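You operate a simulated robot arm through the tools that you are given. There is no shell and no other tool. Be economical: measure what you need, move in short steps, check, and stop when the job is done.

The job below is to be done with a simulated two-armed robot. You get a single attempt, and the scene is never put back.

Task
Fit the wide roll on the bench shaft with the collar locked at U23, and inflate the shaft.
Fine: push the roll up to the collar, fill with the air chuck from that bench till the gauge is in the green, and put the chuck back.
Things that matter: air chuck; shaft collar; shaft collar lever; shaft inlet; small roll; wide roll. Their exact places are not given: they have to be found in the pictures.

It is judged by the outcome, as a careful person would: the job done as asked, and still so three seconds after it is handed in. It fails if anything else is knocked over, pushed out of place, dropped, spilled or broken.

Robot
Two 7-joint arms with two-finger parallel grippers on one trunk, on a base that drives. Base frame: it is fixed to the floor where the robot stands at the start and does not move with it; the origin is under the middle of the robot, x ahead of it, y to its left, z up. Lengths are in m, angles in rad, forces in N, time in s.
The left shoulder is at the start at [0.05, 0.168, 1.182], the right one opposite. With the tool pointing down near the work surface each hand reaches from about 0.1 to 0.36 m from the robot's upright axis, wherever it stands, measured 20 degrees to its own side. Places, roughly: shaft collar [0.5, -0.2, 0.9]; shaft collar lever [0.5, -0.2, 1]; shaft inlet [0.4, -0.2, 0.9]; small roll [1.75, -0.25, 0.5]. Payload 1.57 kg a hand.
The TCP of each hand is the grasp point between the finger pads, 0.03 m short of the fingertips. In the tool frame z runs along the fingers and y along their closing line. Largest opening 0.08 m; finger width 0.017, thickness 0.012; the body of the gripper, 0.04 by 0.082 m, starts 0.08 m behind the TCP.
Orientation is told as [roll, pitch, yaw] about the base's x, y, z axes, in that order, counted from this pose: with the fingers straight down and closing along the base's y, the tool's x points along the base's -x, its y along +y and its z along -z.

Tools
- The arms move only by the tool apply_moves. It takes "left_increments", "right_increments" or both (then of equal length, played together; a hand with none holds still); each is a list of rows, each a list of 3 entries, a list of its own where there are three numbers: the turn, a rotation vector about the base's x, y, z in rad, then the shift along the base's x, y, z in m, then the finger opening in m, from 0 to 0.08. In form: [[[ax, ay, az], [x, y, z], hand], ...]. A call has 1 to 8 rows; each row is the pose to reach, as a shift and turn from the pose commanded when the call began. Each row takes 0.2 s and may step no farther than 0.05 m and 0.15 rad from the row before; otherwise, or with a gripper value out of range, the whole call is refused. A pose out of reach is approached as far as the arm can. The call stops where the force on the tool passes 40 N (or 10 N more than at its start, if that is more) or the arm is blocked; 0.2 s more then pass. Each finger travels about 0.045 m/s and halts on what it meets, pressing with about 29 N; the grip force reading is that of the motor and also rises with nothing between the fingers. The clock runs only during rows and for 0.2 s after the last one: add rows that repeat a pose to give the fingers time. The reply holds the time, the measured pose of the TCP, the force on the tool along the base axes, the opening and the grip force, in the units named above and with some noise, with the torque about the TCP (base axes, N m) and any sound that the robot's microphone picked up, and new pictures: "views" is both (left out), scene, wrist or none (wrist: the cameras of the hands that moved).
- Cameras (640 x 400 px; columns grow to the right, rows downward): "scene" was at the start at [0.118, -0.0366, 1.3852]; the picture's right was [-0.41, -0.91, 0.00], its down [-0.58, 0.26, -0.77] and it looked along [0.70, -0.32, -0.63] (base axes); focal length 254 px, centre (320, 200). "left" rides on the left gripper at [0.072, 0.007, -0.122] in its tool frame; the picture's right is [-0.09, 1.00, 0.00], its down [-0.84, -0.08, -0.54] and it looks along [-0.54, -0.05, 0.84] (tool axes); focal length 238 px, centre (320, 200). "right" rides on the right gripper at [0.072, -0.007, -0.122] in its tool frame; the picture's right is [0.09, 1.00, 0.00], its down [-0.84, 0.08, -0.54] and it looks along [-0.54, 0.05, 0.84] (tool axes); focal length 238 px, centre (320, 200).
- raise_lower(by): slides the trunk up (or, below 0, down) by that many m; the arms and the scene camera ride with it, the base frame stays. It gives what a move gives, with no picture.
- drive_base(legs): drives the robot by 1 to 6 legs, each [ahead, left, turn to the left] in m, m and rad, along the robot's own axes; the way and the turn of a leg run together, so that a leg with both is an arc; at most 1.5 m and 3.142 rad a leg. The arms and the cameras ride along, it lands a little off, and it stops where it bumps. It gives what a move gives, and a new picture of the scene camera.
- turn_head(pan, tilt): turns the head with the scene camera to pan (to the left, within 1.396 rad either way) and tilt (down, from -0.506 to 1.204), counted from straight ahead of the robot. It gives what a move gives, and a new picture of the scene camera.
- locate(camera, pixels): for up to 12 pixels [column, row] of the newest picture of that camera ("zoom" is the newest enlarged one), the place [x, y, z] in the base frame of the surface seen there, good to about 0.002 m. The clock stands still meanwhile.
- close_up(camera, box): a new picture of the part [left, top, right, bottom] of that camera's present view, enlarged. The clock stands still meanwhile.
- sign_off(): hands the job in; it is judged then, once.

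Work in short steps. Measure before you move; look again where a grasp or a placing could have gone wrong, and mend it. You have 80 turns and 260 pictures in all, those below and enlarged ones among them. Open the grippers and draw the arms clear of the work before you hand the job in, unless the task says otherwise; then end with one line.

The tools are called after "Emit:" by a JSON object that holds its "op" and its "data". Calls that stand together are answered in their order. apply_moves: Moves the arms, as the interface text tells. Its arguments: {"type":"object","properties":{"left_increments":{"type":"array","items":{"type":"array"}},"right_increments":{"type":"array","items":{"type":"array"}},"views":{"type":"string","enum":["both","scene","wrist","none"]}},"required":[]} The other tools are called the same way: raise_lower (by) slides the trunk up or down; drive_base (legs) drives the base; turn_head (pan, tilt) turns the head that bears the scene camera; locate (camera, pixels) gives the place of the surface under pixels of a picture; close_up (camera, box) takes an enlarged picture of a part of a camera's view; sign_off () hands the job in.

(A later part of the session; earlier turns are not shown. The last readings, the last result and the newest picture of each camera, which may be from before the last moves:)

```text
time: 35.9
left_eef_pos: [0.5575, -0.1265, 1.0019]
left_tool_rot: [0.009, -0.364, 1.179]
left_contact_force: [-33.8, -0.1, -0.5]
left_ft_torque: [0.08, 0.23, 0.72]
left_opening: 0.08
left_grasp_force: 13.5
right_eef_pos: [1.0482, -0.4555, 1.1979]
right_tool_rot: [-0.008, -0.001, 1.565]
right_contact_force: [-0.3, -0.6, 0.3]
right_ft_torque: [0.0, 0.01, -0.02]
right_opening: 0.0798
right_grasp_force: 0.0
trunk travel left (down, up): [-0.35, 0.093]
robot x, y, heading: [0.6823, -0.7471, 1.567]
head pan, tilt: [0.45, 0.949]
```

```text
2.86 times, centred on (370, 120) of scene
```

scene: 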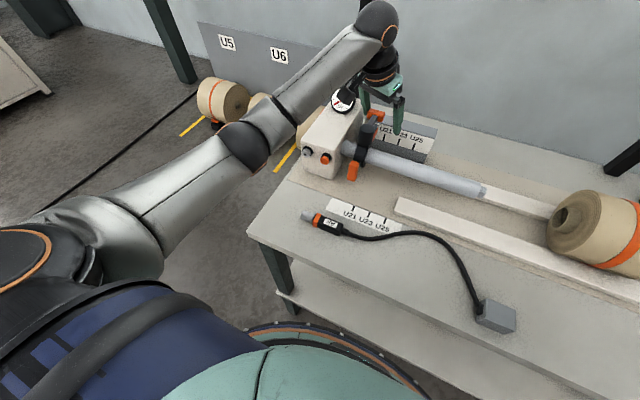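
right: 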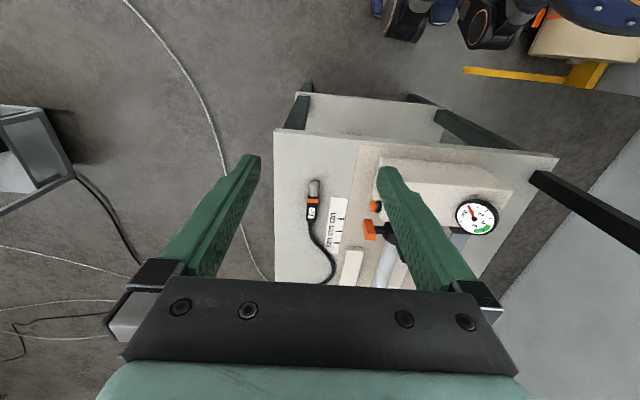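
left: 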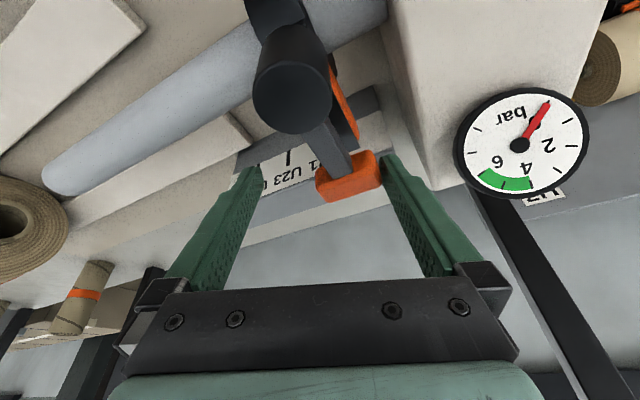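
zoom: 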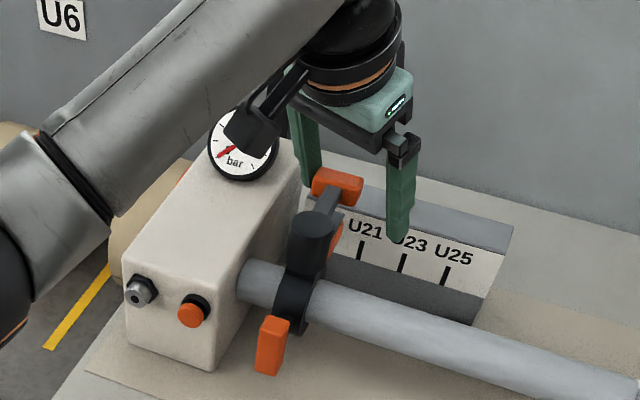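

Clockwise is a hard stop (34 N, lever unmoved). I back off to the centre and measure the gauge before trying counter-clockwise.

Emit:
{"op": "locate", "data": {"camera": "left", "pixels": [[520, 145], [470, 110], [480, 190], [350, 180], [292, 85], [338, 95]]}}

Emit:
{"op": "apply_moves", "data": {"left_increments": [[[0, 0, 0.1], [-0.005, 0.001, 0], 0.055], [[0, 0, 0.2], [-0.01, 0.002, 0], 0.055], [[0, 0, 0.3], [-0.015, 0.003, 0], 0.055], [[0, 0, 0.385], [-0.02, 0.0035, 0], 0.055], [[0, 0, 0.385], [-0.02, 0.0035, 0], 0.055]], "views": "wrist"}}

Emit:
{"op": "close_up", "data": {"camera": "left", "box": [220, 0, 420, 220]}}

```text
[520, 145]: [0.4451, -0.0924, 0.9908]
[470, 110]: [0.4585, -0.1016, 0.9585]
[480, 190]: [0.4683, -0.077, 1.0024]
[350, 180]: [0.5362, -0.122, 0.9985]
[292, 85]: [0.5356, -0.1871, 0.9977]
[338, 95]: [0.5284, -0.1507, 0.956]
```

```text
time: 37.1
left_eef_pos: [0.5496, -0.1255, 1.0045]
left_tool_rot: [-0.006, -0.367, 1.549]
left_contact_force: [-1.1, -0.2, 0.7]
left_ft_torque: [0.02, 0.03, 0.03]
left_opening: 0.0564
left_grasp_force: 0.3
right_eef_pos: [1.0548, -0.4564, 1.1958]
right_tool_rot: [-0.003, 0.0, 1.567]
right_contact_force: [0.0, 0.0, 0.3]
right_ft_torque: [-0.02, 0.03, 0.01]
right_opening: 0.08
right_grasp_force: 0.1
trunk travel left (down, up): [-0.35, 0.093]
robot x, y, heading: [0.6782, -0.746, 1.567]
head pan, tilt: [0.45, 0.949]
```

left: 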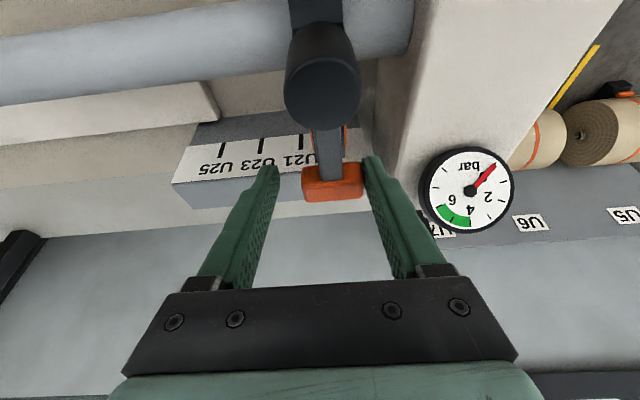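

```text
1.82 times, centred on (320, 110) of left
```

zoom: 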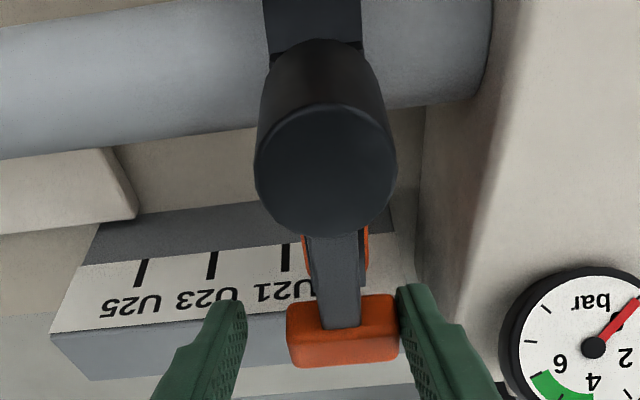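

Now I probe counter-clockwise (−x) with a small swing, watching the force.

Emit:
{"op": "apply_moves", "data": {"left_increments": [[[0, 0, 0.0], [-0.01, 0, 0], 0.055], [[0, 0, 0.08], [-0.02, 0, 0], 0.055], [[0, 0, 0.16], [-0.028, -0.001, 0], 0.055], [[0, 0, 0.22], [-0.034, -0.003, 0], 0.055], [[0, 0, 0.28], [-0.04, -0.005, 0], 0.055], [[0, 0, 0.28], [-0.04, -0.005, 0], 0.055]]}}

Emit:
{"op": "close_up", "data": {"camera": "left", "box": [220, 0, 420, 220]}}

```text
time: 38.5
left_eef_pos: [0.5082, -0.1308, 1.0037]
left_tool_rot: [-0.001, -0.369, 1.831]
left_contact_force: [2.5, 2.0, 0.8]
left_ft_torque: [0.01, -0.04, 0.03]
left_opening: 0.0569
left_grasp_force: 1.1
right_eef_pos: [1.0539, -0.4564, 1.1957]
right_tool_rot: [-0.003, 0.0, 1.565]
right_contact_force: [0.3, 0.9, -0.1]
right_ft_torque: [-0.02, 0.0, 0.01]
right_opening: 0.0799
right_grasp_force: 0.0
trunk travel left (down, up): [-0.35, 0.093]
robot x, y, heading: [0.6746, -0.745, 1.566]
head pan, tilt: [0.45, 0.949]
```

scene: 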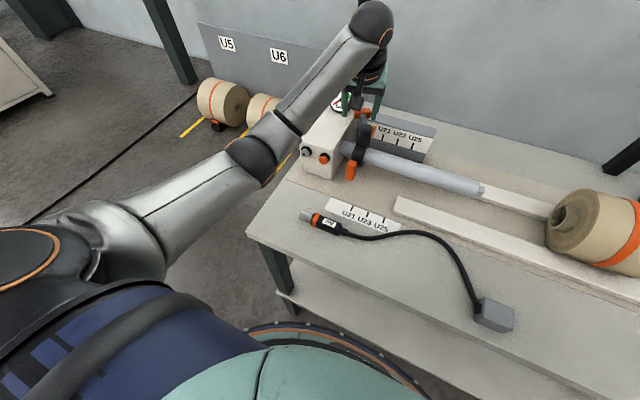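
left: 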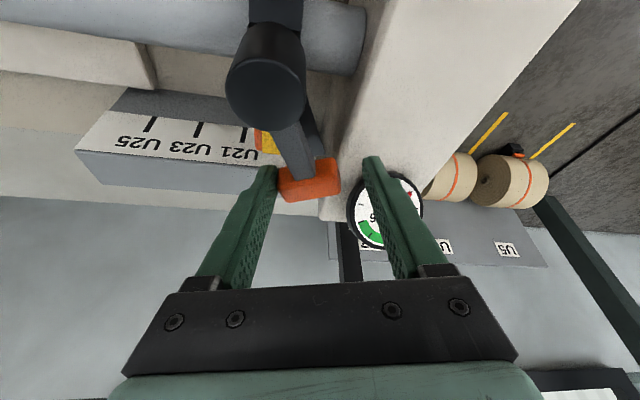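

```text
1.82 times, centred on (320, 110) of left
```

zoom: 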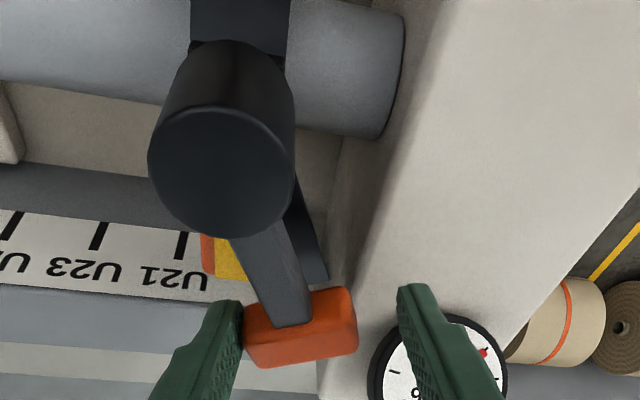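

Counter-clockwise turns it freely and uncovers a yellow mark. The −x finger is now near the gauge, so I lift out, close the fingers, and re-enter on the +x side of the lever arm to push it.

Emit:
{"op": "apply_moves", "data": {"left_increments": [[[0, 0, 0], [0, 0, 0.04], 0.055], [[0, 0, -0.12], [0.02, -0.005, 0.05], 0.03], [[0, 0, -0.24], [0.04, -0.015, 0.05], 0.01], [[0, 0, -0.26], [0.047, -0.019, 0.05], 0.0], [[0, 0, -0.26], [0.047, -0.019, 0.05], 0.0], [[0, 0, -0.26], [0.047, -0.019, 0.02], 0.0], [[0, 0, -0.26], [0.047, -0.019, -0.005], 0.0], [[0, 0, -0.26], [0.047, -0.019, -0.005], 0.0]]}}

Emit:
{"op": "close_up", "data": {"camera": "left", "box": [220, 0, 420, 220]}}

```text
time: 40.3
left_eef_pos: [0.5541, -0.1491, 1.0002]
left_tool_rot: [-0.004, -0.367, 1.57]
left_contact_force: [-1.0, 0.0, 0.5]
left_ft_torque: [-0.01, -0.02, 0.0]
left_opening: 0.0
left_grasp_force: 21.4
right_eef_pos: [1.0545, -0.4558, 1.1957]
right_tool_rot: [-0.003, 0.0, 1.567]
right_contact_force: [-0.2, 0.0, 0.4]
right_ft_torque: [0.02, 0.01, 0.0]
right_opening: 0.0801
right_grasp_force: 0.0
trunk travel left (down, up): [-0.35, 0.093]
robot x, y, heading: [0.6803, -0.7417, 1.563]
head pan, tilt: [0.45, 0.949]
```

scene: 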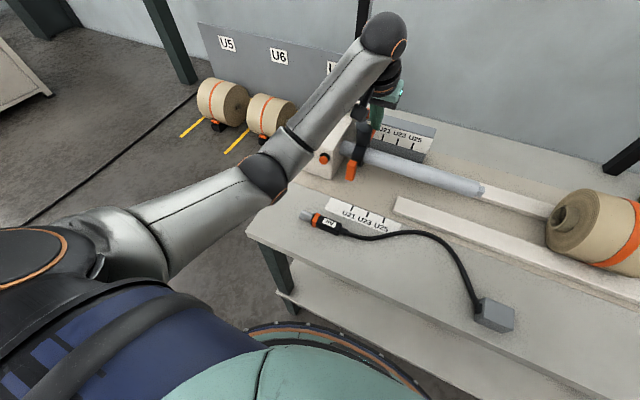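
left: 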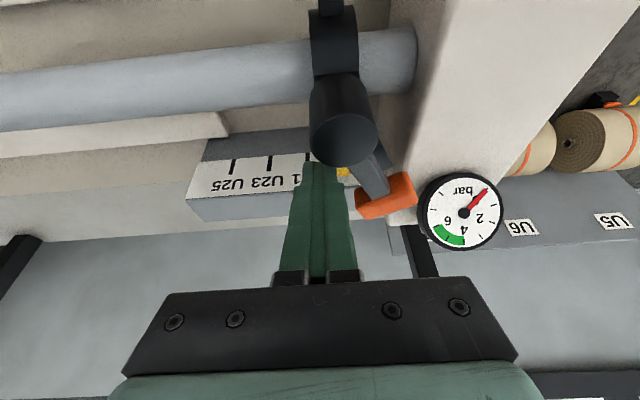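

```text
1.82 times, centred on (320, 110) of left
```

zoom: 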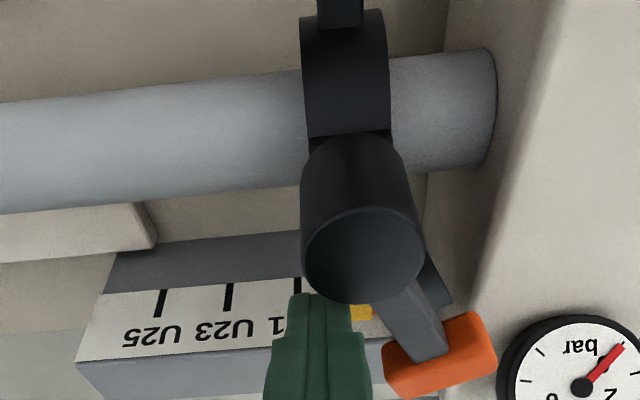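

The lever points about 25° toward the gauge side; its block should pass clear of the gauge. I push along a short arc in −x/−y against the arm.

Emit:
{"op": "apply_moves", "data": {"left_increments": [[[0, 0, 0], [-0.02, 0, 0], 0.0], [[0, 0, 0.05], [-0.035, -0.001, 0], 0.0], [[0, 0, 0.1], [-0.045, -0.005, 0], 0.0], [[0, 0, 0.15], [-0.053, -0.01, 0], 0.0], [[0, 0, 0.2], [-0.058, -0.016, 0], 0.0], [[0, 0, 0.2], [-0.06, -0.022, 0], 0.0], [[0, 0, 0.2], [-0.06, -0.022, 0], 0.0]]}}

Emit:
{"op": "close_up", "data": {"camera": "left", "box": [220, 0, 480, 220]}}

```text
time: 41.5
left_eef_pos: [0.5043, -0.1567, 1.0004]
left_tool_rot: [-0.02, -0.388, 1.759]
left_contact_force: [5.9, 18.8, -4.9]
left_ft_torque: [0.15, -0.11, -0.09]
left_opening: 0.0001
left_grasp_force: 21.7
right_eef_pos: [1.0551, -0.454, 1.1958]
right_tool_rot: [-0.005, 0.004, 1.562]
right_contact_force: [-0.7, -0.3, 0.6]
right_ft_torque: [0.0, -0.02, -0.01]
right_opening: 0.08
right_grasp_force: 0.0
trunk travel left (down, up): [-0.35, 0.093]
robot x, y, heading: [0.6782, -0.7425, 1.565]
head pan, tilt: [0.45, 0.949]
stopped in row 6 (left hand): the force on the tool passed its limit at 46 N (the readings are from after the stop); the commanded pose is now the measured one
```

scene: 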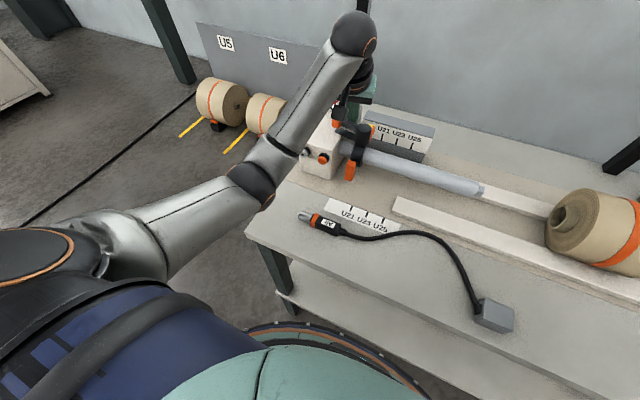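
left: 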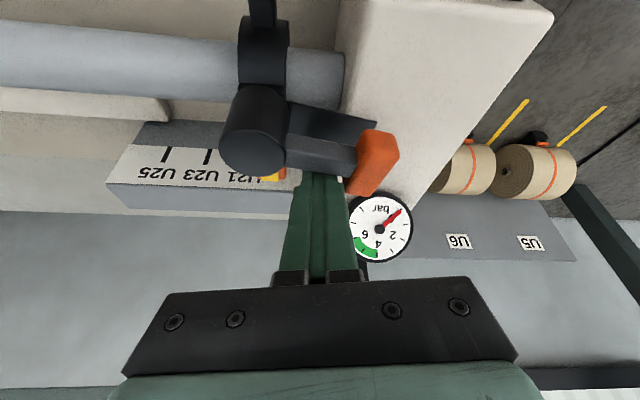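

```text
1.82 times, centred on (350, 110) of left
```

zoom: 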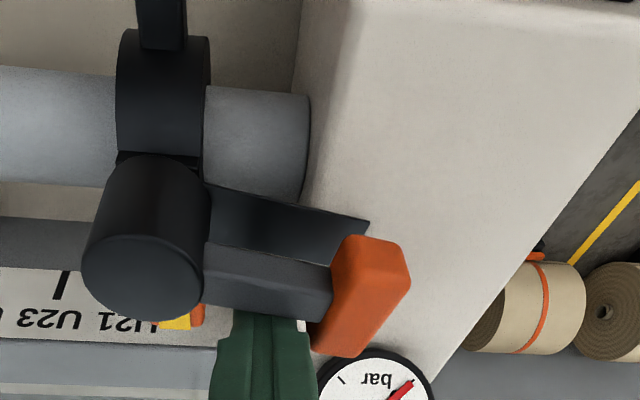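

The lever is at ~80°, at its stop, with the yellow flag exposed — unlocked. I withdraw upward, untilt, and return above the front tab.

Emit:
{"op": "apply_moves", "data": {"left_increments": [[[0, 0, 0], [0.005, 0.012, 0.01], 0.0], [[0, 0, 0], [0.005, 0.012, 0.05], 0.02], [[-0.1, -0.004, -0.05], [0.015, 0.0, 0.09], 0.05], [[-0.2, -0.008, -0.1], [0.02, -0.03, 0.09], 0.05], [[-0.3, -0.012, -0.15], [0.03, -0.06, 0.09], 0.05], [[-0.388, -0.016, -0.194], [0.035, -0.093, 0.09], 0.05], [[-0.388, -0.016, -0.194], [0.035, -0.095, 0.05], 0.05]]}}

Emit:
{"op": "close_up", "data": {"camera": "left", "box": [220, 60, 480, 280]}}

```text
time: 43.1
left_eef_pos: [0.5376, -0.255, 1.0525]
left_tool_rot: [0.003, 0.002, 1.562]
left_contact_force: [0.2, 0.9, -0.5]
left_ft_torque: [-0.01, -0.01, 0.0]
left_opening: 0.0502
left_grasp_force: 0.0
right_eef_pos: [1.054, -0.4542, 1.1958]
right_tool_rot: [-0.001, 0.002, 1.566]
right_contact_force: [-0.1, 0.1, 0.4]
right_ft_torque: [-0.04, 0.01, 0.0]
right_opening: 0.0801
right_grasp_force: 0.0
trunk travel left (down, up): [-0.35, 0.093]
robot x, y, heading: [0.6784, -0.7458, 1.565]
head pan, tilt: [0.45, 0.949]
```

scene: 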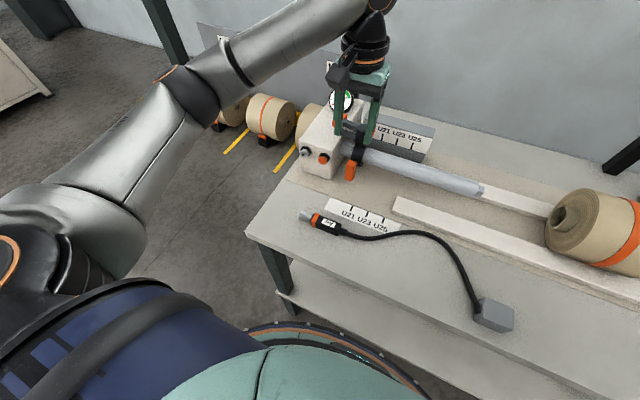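
left: 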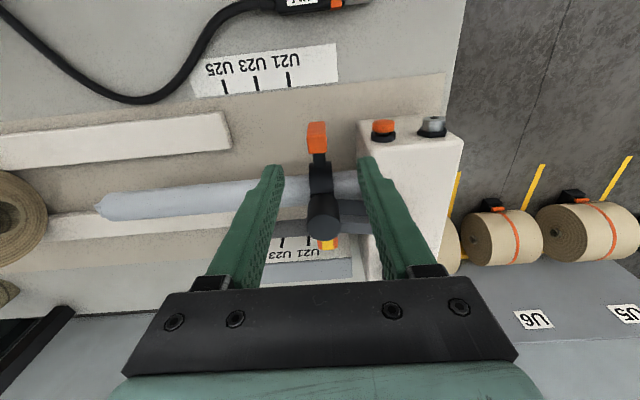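

```text
1.82 times, centred on (350, 170) of left
```

zoom: 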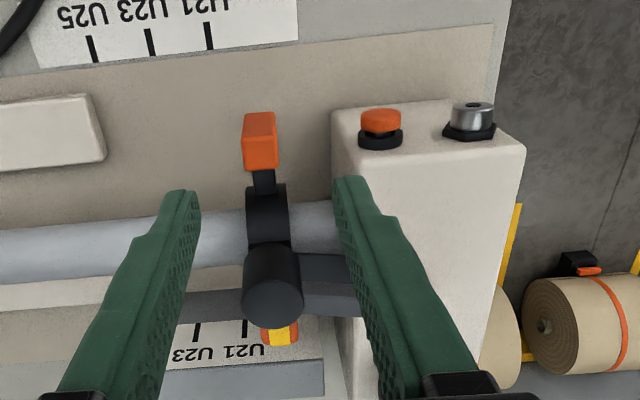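

The rear tab carries a central yellow stripe, an index at the collar's centre line. I descend on the front tab and grip it again.

Emit:
{"op": "apply_moves", "data": {"left_increments": [[[0, 0, 0], [0.001, 0.003, -0.045], 0.05], [[0, 0, 0], [0.001, 0.003, -0.09], 0.05], [[0, 0, 0], [0.001, 0.003, -0.126], 0.05], [[0, 0, 0], [0.001, 0.003, -0.126], 0.03], [[0, 0, 0], [0.001, 0.003, -0.126], 0.012], [[0, 0, 0], [0.001, 0.003, -0.126], 0.012], [[0, 0, 0], [0.001, 0.003, -0.126], 0.012]], "views": "none"}}

Emit:
{"op": "apply_moves", "data": {"left_increments": [[[0, 0, 0], [0.005, 0, 0], 0.012], [[0, 0, 0], [0.01, 0, 0], 0.012], [[0, 0, 0], [0.02, 0, 0], 0.012], [[0, 0, 0], [0.03, 0, 0], 0.012], [[0, 0, 0], [0.04, 0, 0], 0.012], [[0, 0, 0], [0.05, 0, 0], 0.012], [[0, 0, 0], [0.06, 0, 0], 0.012], [[0, 0, 0], [0.06, 0, 0], 0.012]]}}

Emit:
{"op": "close_up", "data": {"camera": "scene", "box": [310, 80, 450, 240]}}

```text
time: 44.7
left_eef_pos: [0.5401, -0.2533, 0.9268]
left_tool_rot: [0.003, 0.001, 1.56]
left_contact_force: [12.3, -0.3, -5.6]
left_ft_torque: [0.67, -0.81, 0.24]
left_opening: 0.02
left_grasp_force: 31.6
right_eef_pos: [1.0553, -0.4554, 1.1946]
right_tool_rot: [-0.002, 0.002, 1.562]
right_contact_force: [0.9, -0.2, -0.7]
right_ft_torque: [0.0, 0.0, 0.03]
right_opening: 0.0797
right_grasp_force: 0.0
trunk travel left (down, up): [-0.35, 0.093]
robot x, y, heading: [0.6763, -0.7478, 1.56]
head pan, tilt: [0.45, 0.949]
```

```text
time: 46.5
left_eef_pos: [0.5991, -0.2537, 0.9271]
left_tool_rot: [0.003, -0.001, 1.562]
left_contact_force: [-0.1, 1.1, 6.5]
left_ft_torque: [-0.73, -0.99, 0.17]
left_opening: 0.0201
left_grasp_force: 34.0
right_eef_pos: [1.0538, -0.4562, 1.1964]
right_tool_rot: [-0.002, 0.001, 1.564]
right_contact_force: [-0.4, -0.4, -0.5]
right_ft_torque: [-0.02, 0.02, 0.04]
right_opening: 0.0798
right_grasp_force: 0.0
trunk travel left (down, up): [-0.35, 0.093]
robot x, y, heading: [0.6803, -0.7501, 1.567]
head pan, tilt: [0.45, 0.949]
```

scene: 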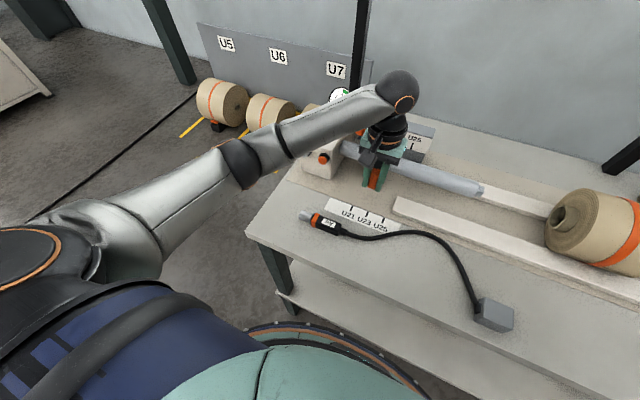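
left: 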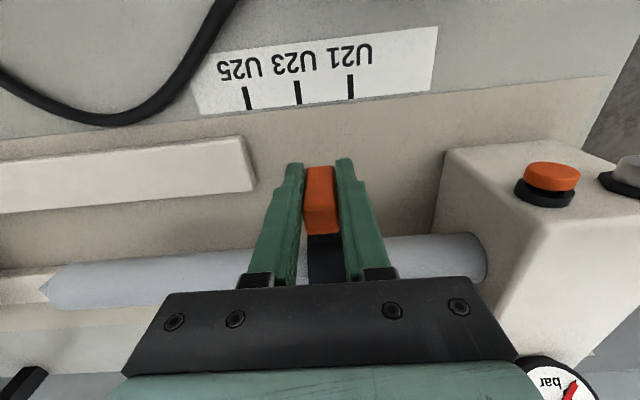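

```text
2.50 times, centred on (380, 160) of scene
```

zoom: 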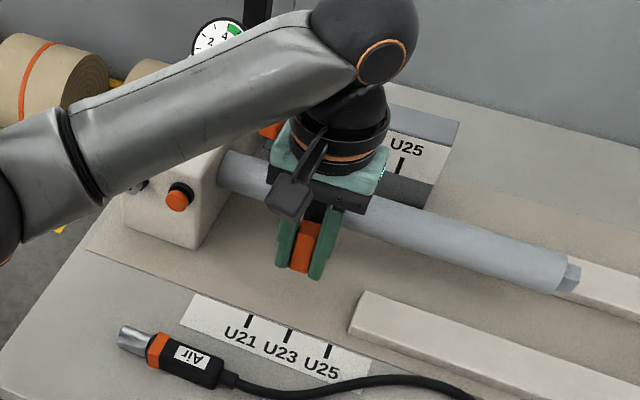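

It slides freely. I compare the tab centre with the U23 mark in this same wrist picture.

Emit:
{"op": "locate", "data": {"camera": "left", "pixels": [[351, 87], [299, 93], [247, 98], [321, 200], [321, 172], [308, 190], [335, 190]]}}

```text
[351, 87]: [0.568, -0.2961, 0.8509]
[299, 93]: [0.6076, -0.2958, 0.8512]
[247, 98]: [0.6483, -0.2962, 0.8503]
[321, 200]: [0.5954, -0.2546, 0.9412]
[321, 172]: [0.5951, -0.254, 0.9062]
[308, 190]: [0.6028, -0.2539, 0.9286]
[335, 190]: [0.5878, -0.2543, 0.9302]
```

Tab centre 0.5953 against U23 at 0.6078: I shift +0.0125 and check.

Emit:
{"op": "apply_moves", "data": {"left_increments": [[[0, 0, 0], [0.006, 0, 0], 0.012], [[0, 0, 0], [0.0125, 0, 0], 0.012], [[0, 0, 0], [0.0125, 0, 0], 0.012]], "views": "wrist"}}

Emit:
{"op": "locate", "data": {"camera": "left", "pixels": [[310, 91], [321, 200], [308, 190], [335, 190]]}}

Emit:
{"op": "close_up", "data": {"camera": "left", "box": [240, 30, 400, 250]}}

```text
time: 47.3
left_eef_pos: [0.6116, -0.2527, 0.9269]
left_tool_rot: [0.004, 0.0, 1.562]
left_contact_force: [-0.2, 0.5, 6.4]
left_ft_torque: [0.67, -1.15, 0.38]
left_opening: 0.0199
left_grasp_force: 33.4
right_eef_pos: [1.0544, -0.4563, 1.1964]
right_tool_rot: [0.0, -0.001, 1.562]
right_contact_force: [-0.5, 0.0, -0.1]
right_ft_torque: [0.0, -0.01, -0.02]
right_opening: 0.0802
right_grasp_force: 0.1
trunk travel left (down, up): [-0.35, 0.093]
robot x, y, heading: [0.6792, -0.7417, 1.558]
head pan, tilt: [0.45, 0.949]
```

left: 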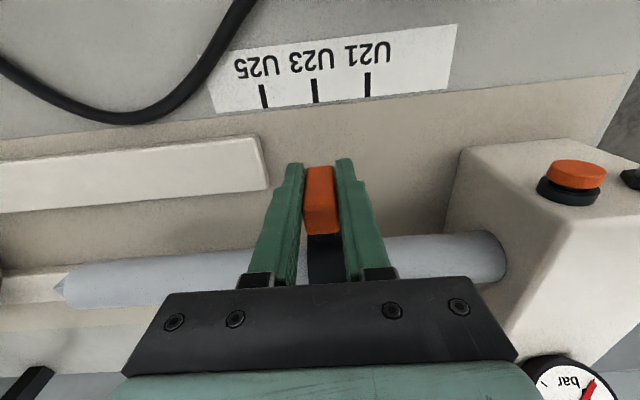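

```text
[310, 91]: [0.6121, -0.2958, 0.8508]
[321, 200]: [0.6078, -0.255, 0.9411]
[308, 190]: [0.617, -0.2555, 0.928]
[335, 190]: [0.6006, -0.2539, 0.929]
```

```text
1.82 times, centred on (320, 140) of left
```

zoom: 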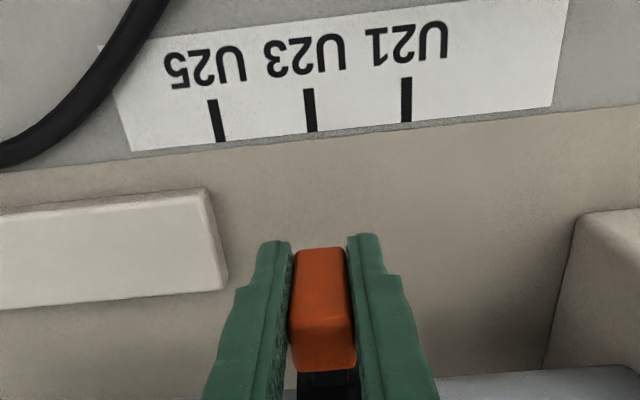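

The collar is on U23 (0.608 vs 0.608). I release, rise, tilt again and look at the lever before swinging it back clockwise.

Emit:
{"op": "apply_moves", "data": {"left_increments": [[[0, 0, 0], [0, 0, 0], 0.04], [[0, 0, 0], [0, 0, 0], 0.05], [[0, 0, 0], [0, -0.003, 0.045], 0.05], [[0, 0, 0], [0, -0.01, 0.09], 0.03], [[0.13, 0, 0], [-0.02, -0.02, 0.13], 0.01], [[0.26, 0, 0], [-0.04, -0.01, 0.14], 0.0], [[0.37, 0, 0], [-0.058, 0.005, 0.14], 0.0], [[0.37, 0, 0], [-0.058, 0.005, 0.14], 0.0]]}}

Emit:
{"op": "locate", "data": {"camera": "left", "pixels": [[320, 175], [320, 200], [350, 200], [300, 200], [280, 230], [290, 150]]}}

Emit:
{"op": "close_up", "data": {"camera": "left", "box": [180, 60, 440, 260]}}

```text
time: 49.1
left_eef_pos: [0.551, -0.2486, 1.0656]
left_tool_rot: [0.009, -0.372, 1.561]
left_contact_force: [-0.6, 0.0, -0.2]
left_ft_torque: [-0.02, 0.01, 0.04]
left_opening: 0.0
left_grasp_force: 21.2
right_eef_pos: [1.055, -0.454, 1.1963]
right_tool_rot: [0.0, -0.001, 1.566]
right_contact_force: [0.8, 0.5, 0.0]
right_ft_torque: [0.0, 0.01, -0.02]
right_opening: 0.08
right_grasp_force: 0.1
trunk travel left (down, up): [-0.35, 0.093]
robot x, y, heading: [0.678, -0.7454, 1.56]
head pan, tilt: [0.45, 0.949]
```

scene: 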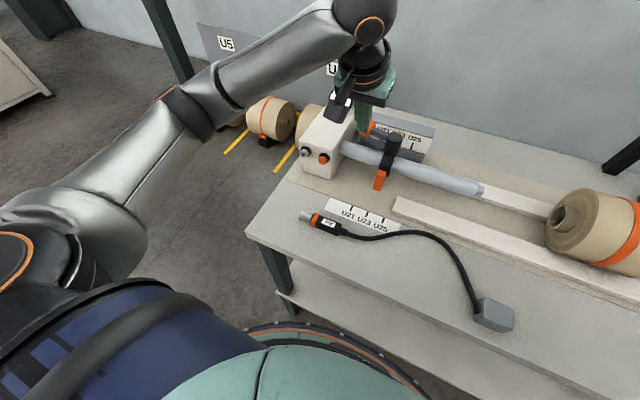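
left: 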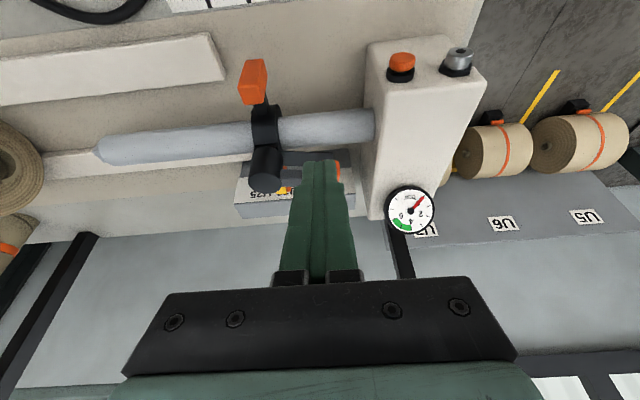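

```text
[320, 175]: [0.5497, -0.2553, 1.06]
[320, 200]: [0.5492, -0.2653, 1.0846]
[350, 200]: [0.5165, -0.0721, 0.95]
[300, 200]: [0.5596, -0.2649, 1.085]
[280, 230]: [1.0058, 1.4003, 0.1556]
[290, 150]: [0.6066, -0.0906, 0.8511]
```

```text
2.00 times, centred on (310, 160) of left
```

zoom: 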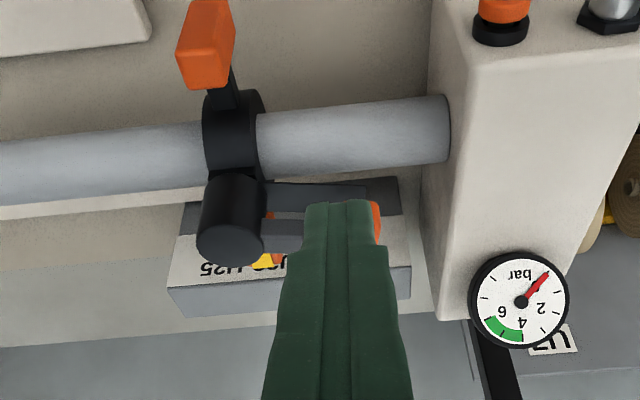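

The lever points −x. I lower the closed fingers on its −y side at z≈1.002 and push +y first, then round toward +x.

Emit:
{"op": "apply_moves", "data": {"left_increments": [[[0, 0, 0], [0.007, 0.005, -0.04], 0.0], [[0, 0, 0], [0.007, 0.01, -0.064], 0.0], [[0, 0, 0], [0.006, 0.03, -0.064], 0.0], [[0, 0, 0], [0.006, 0.048, -0.064], 0.0], [[0, 0, 0], [0.009, 0.065, -0.064], 0.0], [[0, 0, 0], [0.014, 0.08, -0.064], 0.0], [[0, 0, 0], [0.02, 0.093, -0.064], 0.0], [[0, 0, 0], [0.02, 0.093, -0.064], 0.0]]}}

Emit:
{"op": "close_up", "data": {"camera": "left", "box": [180, 0, 440, 220]}}

```text
time: 50.9
left_eef_pos: [0.5732, -0.1563, 1.001]
left_tool_rot: [0.006, -0.368, 1.562]
left_contact_force: [2.0, -8.1, -4.0]
left_ft_torque: [-0.21, -0.09, -0.07]
left_opening: 0.0
left_grasp_force: 21.2
right_eef_pos: [1.0534, -0.4553, 1.1969]
right_tool_rot: [-0.003, 0.0, 1.561]
right_contact_force: [0.3, 0.1, -0.9]
right_ft_torque: [-0.02, 0.01, 0.0]
right_opening: 0.0801
right_grasp_force: 0.1
trunk travel left (down, up): [-0.35, 0.093]
robot x, y, heading: [0.6791, -0.7468, 1.565]
head pan, tilt: [0.45, 0.949]
```

scene: 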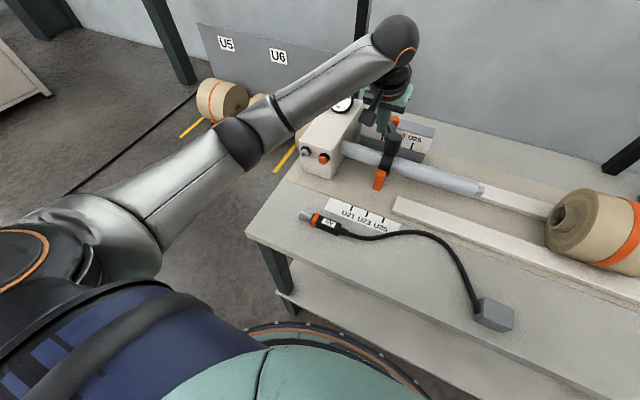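
left: 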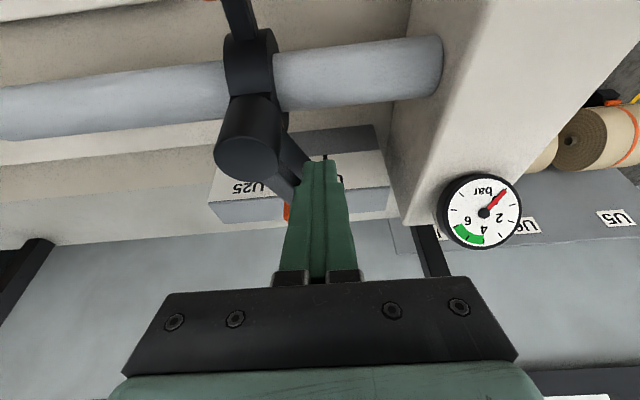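

```text
1.82 times, centred on (310, 110) of left
```

zoom: 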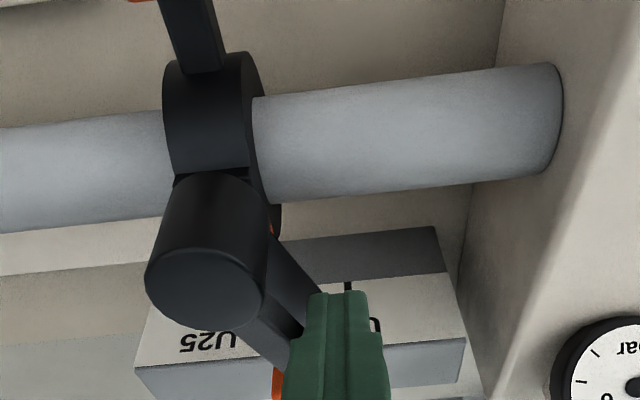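

The lever is turning; ~35° remain. I continue the arc toward +x with small steps.

Emit:
{"op": "apply_moves", "data": {"left_increments": [[[0, 0, 0], [0.004, 0.008, 0], 0.0], [[0, 0, 0], [0.008, 0.012, 0], 0.0], [[0, 0, 0], [0.012, 0.015, 0], 0.0], [[0, 0, 0], [0.016, 0.017, 0], 0.0], [[0, 0, 0], [0.02, 0.018, 0], 0.0], [[0, 0, 0], [0.024, 0.018, 0], 0.0], [[0, 0, 0], [0.024, 0.018, 0], 0.0]]}}

Emit:
{"op": "close_up", "data": {"camera": "left", "box": [180, 0, 440, 220]}}

Emit:
{"op": "close_up", "data": {"camera": "scene", "box": [310, 80, 450, 240]}}

```text
time: 52.1
left_eef_pos: [0.5865, -0.1425, 1.0001]
left_tool_rot: [0.018, -0.346, 1.565]
left_contact_force: [-3.6, -11.4, 2.6]
left_ft_torque: [-0.28, 0.06, 0.01]
left_opening: 0.0
left_grasp_force: 21.6
right_eef_pos: [1.0538, -0.4564, 1.1967]
right_tool_rot: [-0.001, 0.0, 1.563]
right_contact_force: [-0.1, -0.4, -0.2]
right_ft_torque: [0.01, -0.04, 0.05]
right_opening: 0.08
right_grasp_force: 0.0
trunk travel left (down, up): [-0.35, 0.093]
robot x, y, heading: [0.6805, -0.743, 1.567]
head pan, tilt: [0.45, 0.949]
stopped in row 5 (left hand): the force on the tool passed its limit at 41 N (the readings are from after the stop); the commanded pose is now the measured one
```

scene: 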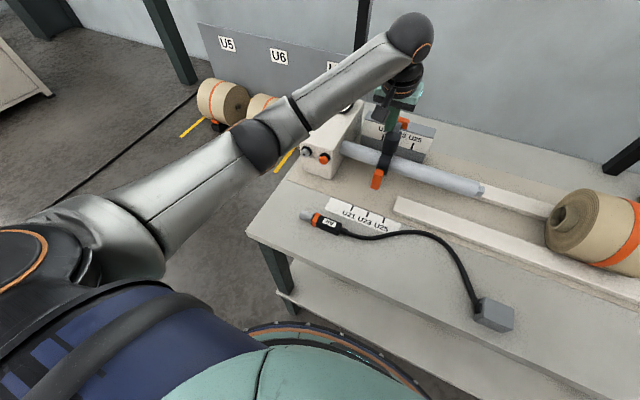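
left: 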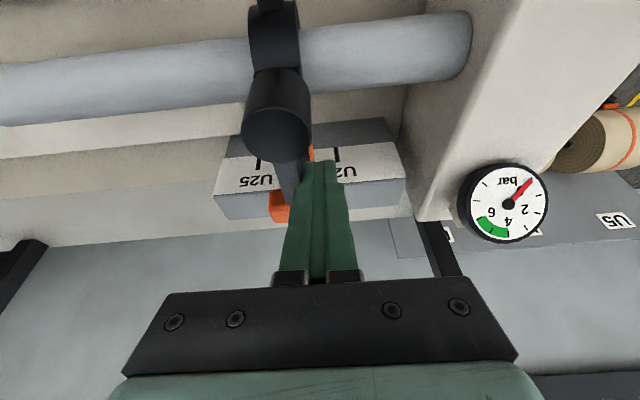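

```text
1.82 times, centred on (310, 110) of left
```

zoom: 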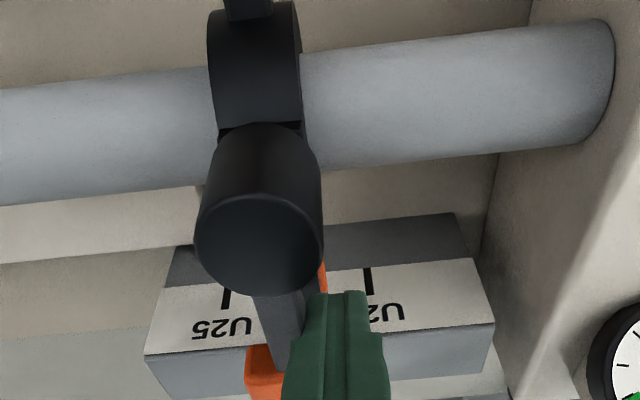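

```text
2.50 times, centred on (380, 160) of scene
```

zoom: 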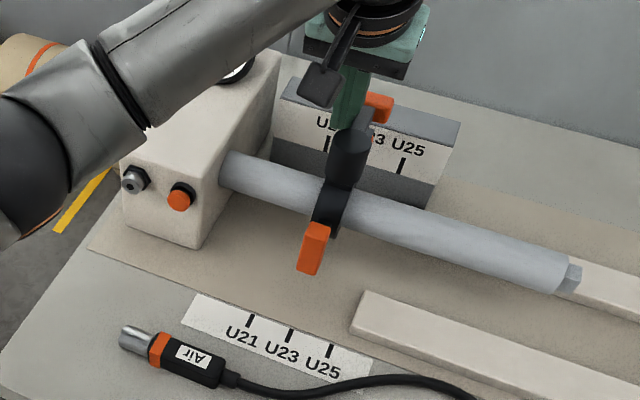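

Force was mainly along y (pressing on the block's near face). I ease back in y and push purely +x to seat the lever.

Emit:
{"op": "apply_moves", "data": {"left_increments": [[[0, 0, 0], [-0.004, -0.008, 0], 0.0], [[0, 0, 0], [0.0, -0.008, 0], 0.0], [[0, 0, 0], [0.005, -0.008, 0], 0.0], [[0, 0, 0], [0.009, -0.008, 0], 0.0], [[0, 0, 0], [0.013, -0.008, 0], 0.0], [[0, 0, 0], [0.013, -0.008, 0], 0.0]]}}

Emit:
{"op": "close_up", "data": {"camera": "left", "box": [180, 0, 440, 220]}}

Emit:
{"op": "close_up", "data": {"camera": "scene", "box": [310, 80, 450, 240]}}

```text
time: 53.4
left_eef_pos: [0.5878, -0.147, 1.0002]
left_tool_rot: [0.037, -0.348, 1.584]
left_contact_force: [-11.2, -6.7, 2.6]
left_ft_torque: [-0.06, 0.0, -0.15]
left_opening: 0.0
left_grasp_force: 20.5
right_eef_pos: [1.0525, -0.4548, 1.1955]
right_tool_rot: [-0.001, 0.0, 1.566]
right_contact_force: [1.4, -0.3, -0.9]
right_ft_torque: [-0.03, -0.01, -0.02]
right_opening: 0.0799
right_grasp_force: 0.1
trunk travel left (down, up): [-0.35, 0.093]
robot x, y, heading: [0.6765, -0.7422, 1.575]
head pan, tilt: [0.45, 0.949]
stopped in row 6 (left hand): the force on the tool passed its limit at 40 N (the readings are from after the stop); the commanded pose is now the measured one
```

scene: 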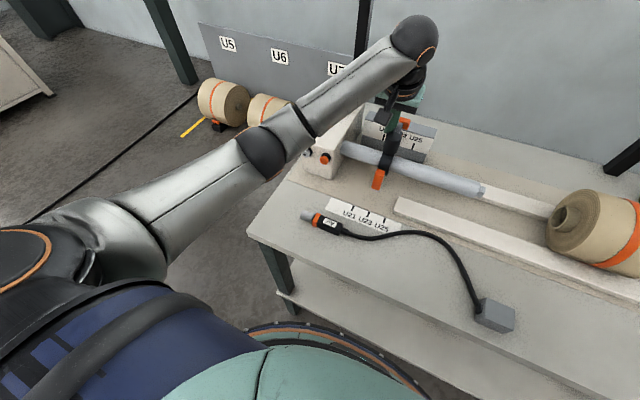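
left: 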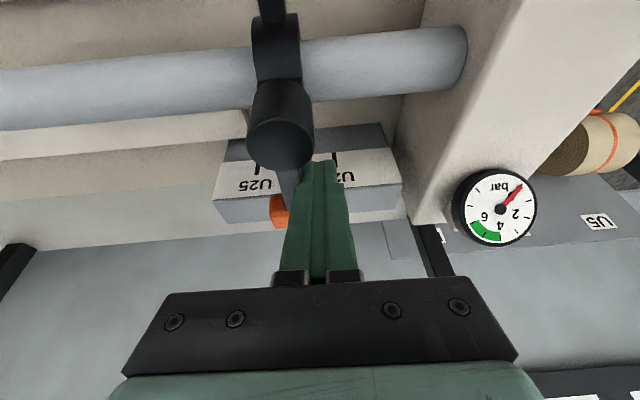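

```text
1.82 times, centred on (310, 110) of left
```

zoom: 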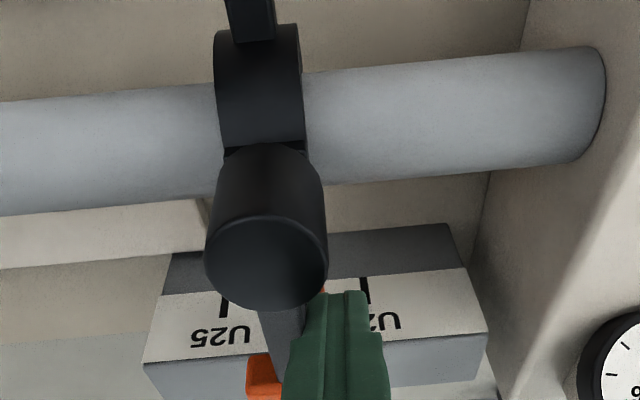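

```text
2.50 times, centred on (380, 160) of scene
```

zoom: 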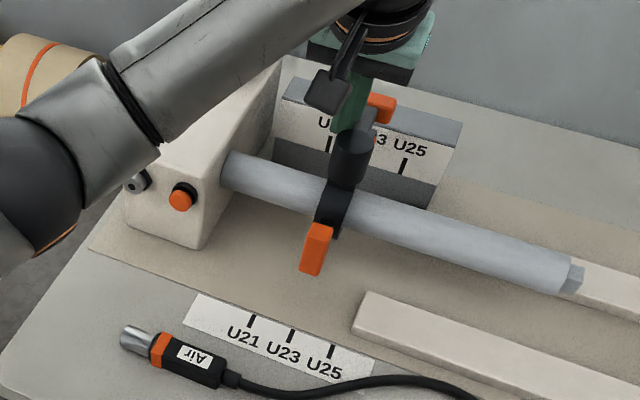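

The lever is at its stop and held 40 N in +x without the collar sliding: locked. I lift off and check the collar against the marks.

Emit:
{"op": "apply_moves", "data": {"left_increments": [[[0, 0, 0], [-0.012, 0, 0.005], 0.0], [[0, 0, 0], [-0.012, 0, 0.05], 0.0], [[-0.13, -0.01, -0.01], [0.0, -0.03, 0.09], 0.02], [[-0.26, -0.02, -0.015], [0.01, -0.07, 0.1], 0.05], [[-0.355, -0.03, -0.02], [0.02, -0.11, 0.1], 0.05], [[-0.355, -0.03, -0.02], [0.02, -0.14, 0.1], 0.05]]}}

Emit:
{"op": "close_up", "data": {"camera": "left", "box": [180, 60, 440, 280]}}

```text
refused: row 3 steps farther than a row can; nothing moved
```

```text
1.82 times, centred on (310, 170) of left
```

zoom: 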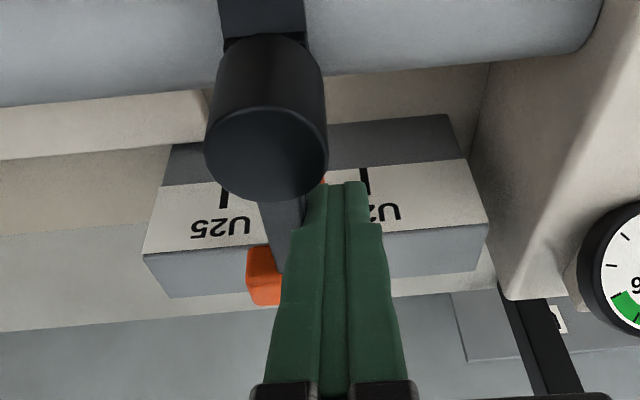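

Row 3 stepped a touch too far; I repeat with smaller steps.

Emit:
{"op": "apply_moves", "data": {"left_increments": [[[0, 0, 0], [-0.012, 0, 0.005], 0.0], [[0, 0, 0], [-0.012, 0, 0.05], 0.0], [[-0.13, -0.01, -0.01], [0.0, -0.02, 0.08], 0.02], [[-0.24, -0.02, -0.015], [0.01, -0.055, 0.1], 0.05], [[-0.355, -0.03, -0.02], [0.02, -0.095, 0.1], 0.05], [[-0.355, -0.03, -0.02], [0.02, -0.135, 0.1], 0.05], [[-0.355, -0.03, -0.02], [0.02, -0.135, 0.1], 0.05]]}}

Emit:
{"op": "close_up", "data": {"camera": "left", "box": [180, 60, 440, 280]}}

```text
time: 55.0
left_eef_pos: [0.6121, -0.2835, 1.0976]
left_tool_rot: [0.002, 0.009, 1.563]
left_contact_force: [-0.4, -0.4, -1.1]
left_ft_torque: [0.01, 0.0, 0.02]
left_opening: 0.0501
left_grasp_force: 0.0
right_eef_pos: [1.0531, -0.4556, 1.1963]
right_tool_rot: [-0.002, 0.001, 1.565]
right_contact_force: [-0.1, 0.1, -0.9]
right_ft_torque: [0.02, -0.01, -0.01]
right_opening: 0.08
right_grasp_force: 0.0
trunk travel left (down, up): [-0.35, 0.093]
robot x, y, heading: [0.6794, -0.7477, 1.566]
head pan, tilt: [0.45, 0.949]
```

scene: 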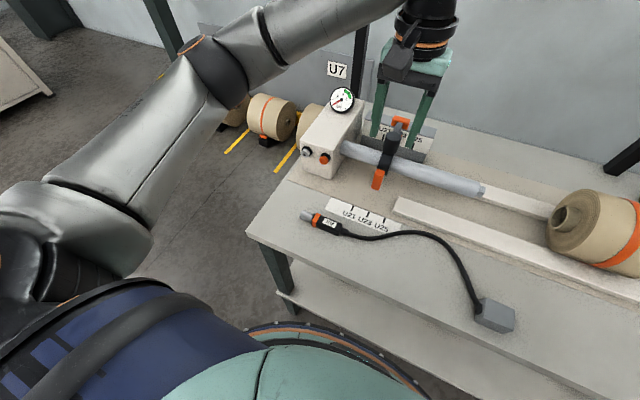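
left: 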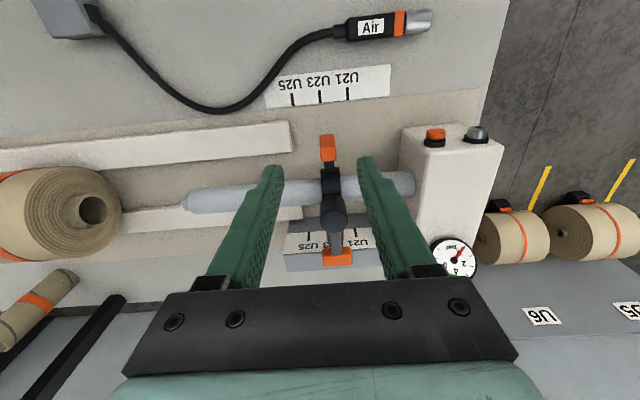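

```text
1.82 times, centred on (310, 170) of left
```

zoom: 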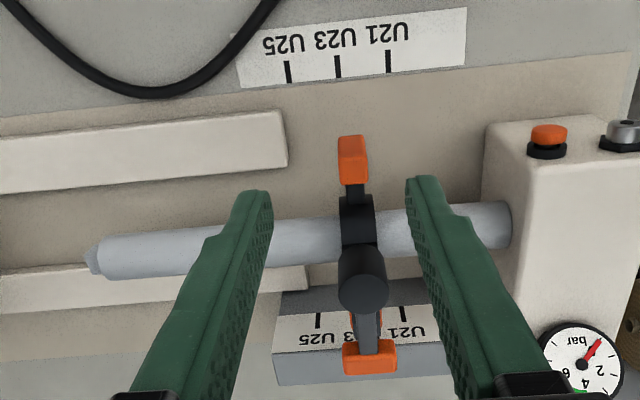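

Emit:
{"op": "locate", "data": {"camera": "zoom", "pixels": [[289, 72], [338, 67], [388, 60], [353, 145], [353, 175], [360, 205], [343, 215], [375, 215], [371, 355], [319, 320], [407, 312], [362, 300]]}}

Emit:
{"op": "turn_head", "data": {"pan": -0.35, "tilt": 0.95}}

```text
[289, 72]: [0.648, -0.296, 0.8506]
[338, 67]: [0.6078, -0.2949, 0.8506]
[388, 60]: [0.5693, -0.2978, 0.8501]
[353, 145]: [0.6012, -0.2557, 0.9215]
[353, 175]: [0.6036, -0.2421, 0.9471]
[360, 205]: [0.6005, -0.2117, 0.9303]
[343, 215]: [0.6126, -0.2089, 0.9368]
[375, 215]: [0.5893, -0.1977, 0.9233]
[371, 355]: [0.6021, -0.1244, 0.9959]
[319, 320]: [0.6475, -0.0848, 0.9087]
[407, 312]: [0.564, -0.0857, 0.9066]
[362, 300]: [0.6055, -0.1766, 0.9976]
```

```text
time: 56.2
left_eef_pos: [0.6109, -0.2839, 1.0994]
left_tool_rot: [0.001, 0.01, 1.564]
left_contact_force: [0.5, -0.8, -0.5]
left_ft_torque: [0.01, 0.01, -0.02]
left_opening: 0.0499
left_grasp_force: 0.0
right_eef_pos: [1.0512, -0.4542, 1.1958]
right_tool_rot: [-0.002, -0.001, 1.566]
right_contact_force: [-0.7, -0.4, 0.6]
right_ft_torque: [0.01, 0.02, 0.01]
right_opening: 0.08
right_grasp_force: 0.1
trunk travel left (down, up): [-0.35, 0.093]
robot x, y, heading: [0.6768, -0.7453, 1.565]
head pan, tilt: [-0.351, 0.949]
```

scene: 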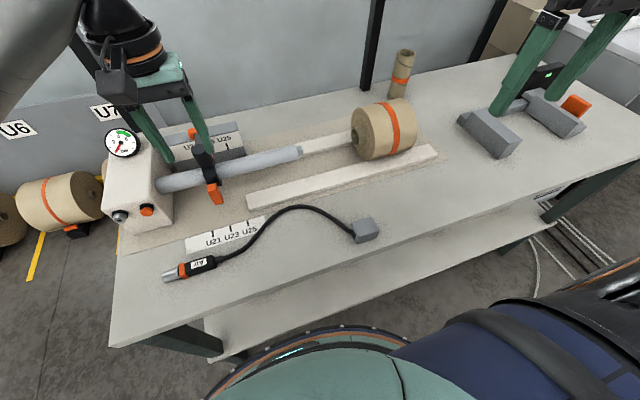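

The collar centre now appears ~0.602, about 6 mm short of U23 (0.608). I verify more precisely with a tight enlargement from the wrist camera.

Emit:
{"op": "close_up", "data": {"camera": "left", "box": [270, 70, 370, 180]}}

Emit:
{"op": "locate", "data": {"camera": "zoom", "pixels": [[288, 110], [330, 105], [300, 400], [330, 400], [360, 400], [315, 300]]}}

```text
3.64 times, centred on (320, 125) of left
```

zoom: 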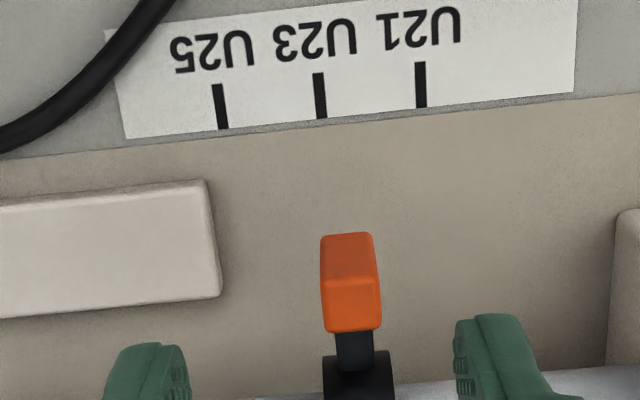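

```text
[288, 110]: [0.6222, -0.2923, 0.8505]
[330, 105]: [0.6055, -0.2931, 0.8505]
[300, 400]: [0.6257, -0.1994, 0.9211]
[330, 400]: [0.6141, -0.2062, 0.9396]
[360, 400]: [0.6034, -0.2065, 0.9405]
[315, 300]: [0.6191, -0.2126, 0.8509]
```

Emit:
{"op": "locate", "data": {"camera": "zoom", "pixels": [[319, 95], [325, 305], [352, 305], [378, 305], [324, 260], [350, 260], [374, 260], [327, 385], [358, 385], [391, 385], [340, 350], [370, 350]]}}

```text
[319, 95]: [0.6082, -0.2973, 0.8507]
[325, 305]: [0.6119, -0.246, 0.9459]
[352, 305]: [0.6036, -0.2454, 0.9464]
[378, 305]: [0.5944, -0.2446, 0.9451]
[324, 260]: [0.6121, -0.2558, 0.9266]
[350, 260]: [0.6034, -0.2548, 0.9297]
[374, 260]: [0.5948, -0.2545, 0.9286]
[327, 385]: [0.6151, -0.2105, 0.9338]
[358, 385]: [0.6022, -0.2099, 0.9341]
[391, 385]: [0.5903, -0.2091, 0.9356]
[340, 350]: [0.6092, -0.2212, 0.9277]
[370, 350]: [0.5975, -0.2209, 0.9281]
```

The collar sits ~5 mm short of U23; I'd rather correct it. I go to the +x side of the lever to unlock it again.

Emit:
{"op": "apply_moves", "data": {"left_increments": [[[0.12, 0, 0], [0.005, 0.03, 0], 0.02], [[0.24, 0, 0], [0.018, 0.07, 0], 0.0], [[0.36, 0, 0], [0.023, 0.11, -0.005], 0.0], [[0.36, 0, 0], [0.023, 0.137, -0.03], 0.0], [[0.36, 0, 0], [0.023, 0.137, -0.07], 0.0], [[0.36, 0, 0], [0.023, 0.137, -0.098], 0.0], [[0.36, 0, 0], [0.023, 0.137, -0.098], 0.0]], "views": "wrist"}}

```text
time: 57.8
left_eef_pos: [0.6361, -0.1429, 0.9986]
left_tool_rot: [0.002, -0.351, 1.561]
left_contact_force: [0.2, 0.5, 0.5]
left_ft_torque: [-0.02, 0.01, -0.01]
left_opening: 0.0001
left_grasp_force: 21.1
right_eef_pos: [1.0525, -0.4551, 1.1962]
right_tool_rot: [-0.001, -0.001, 1.565]
right_contact_force: [0.5, 0.3, 0.4]
right_ft_torque: [-0.03, 0.0, 0.01]
right_opening: 0.0801
right_grasp_force: 0.1
trunk travel left (down, up): [-0.35, 0.093]
robot x, y, heading: [0.6793, -0.7448, 1.566]
head pan, tilt: [-0.351, 0.949]
```

left: 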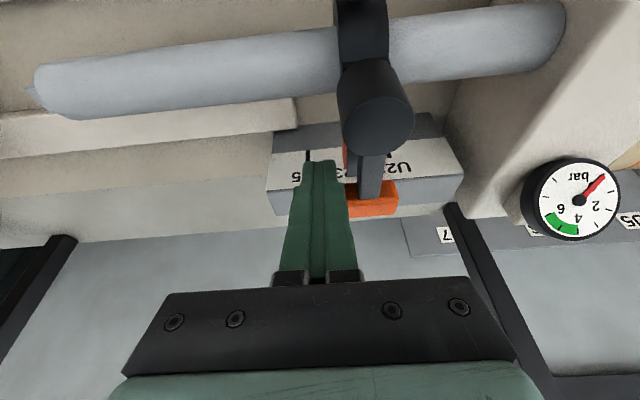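

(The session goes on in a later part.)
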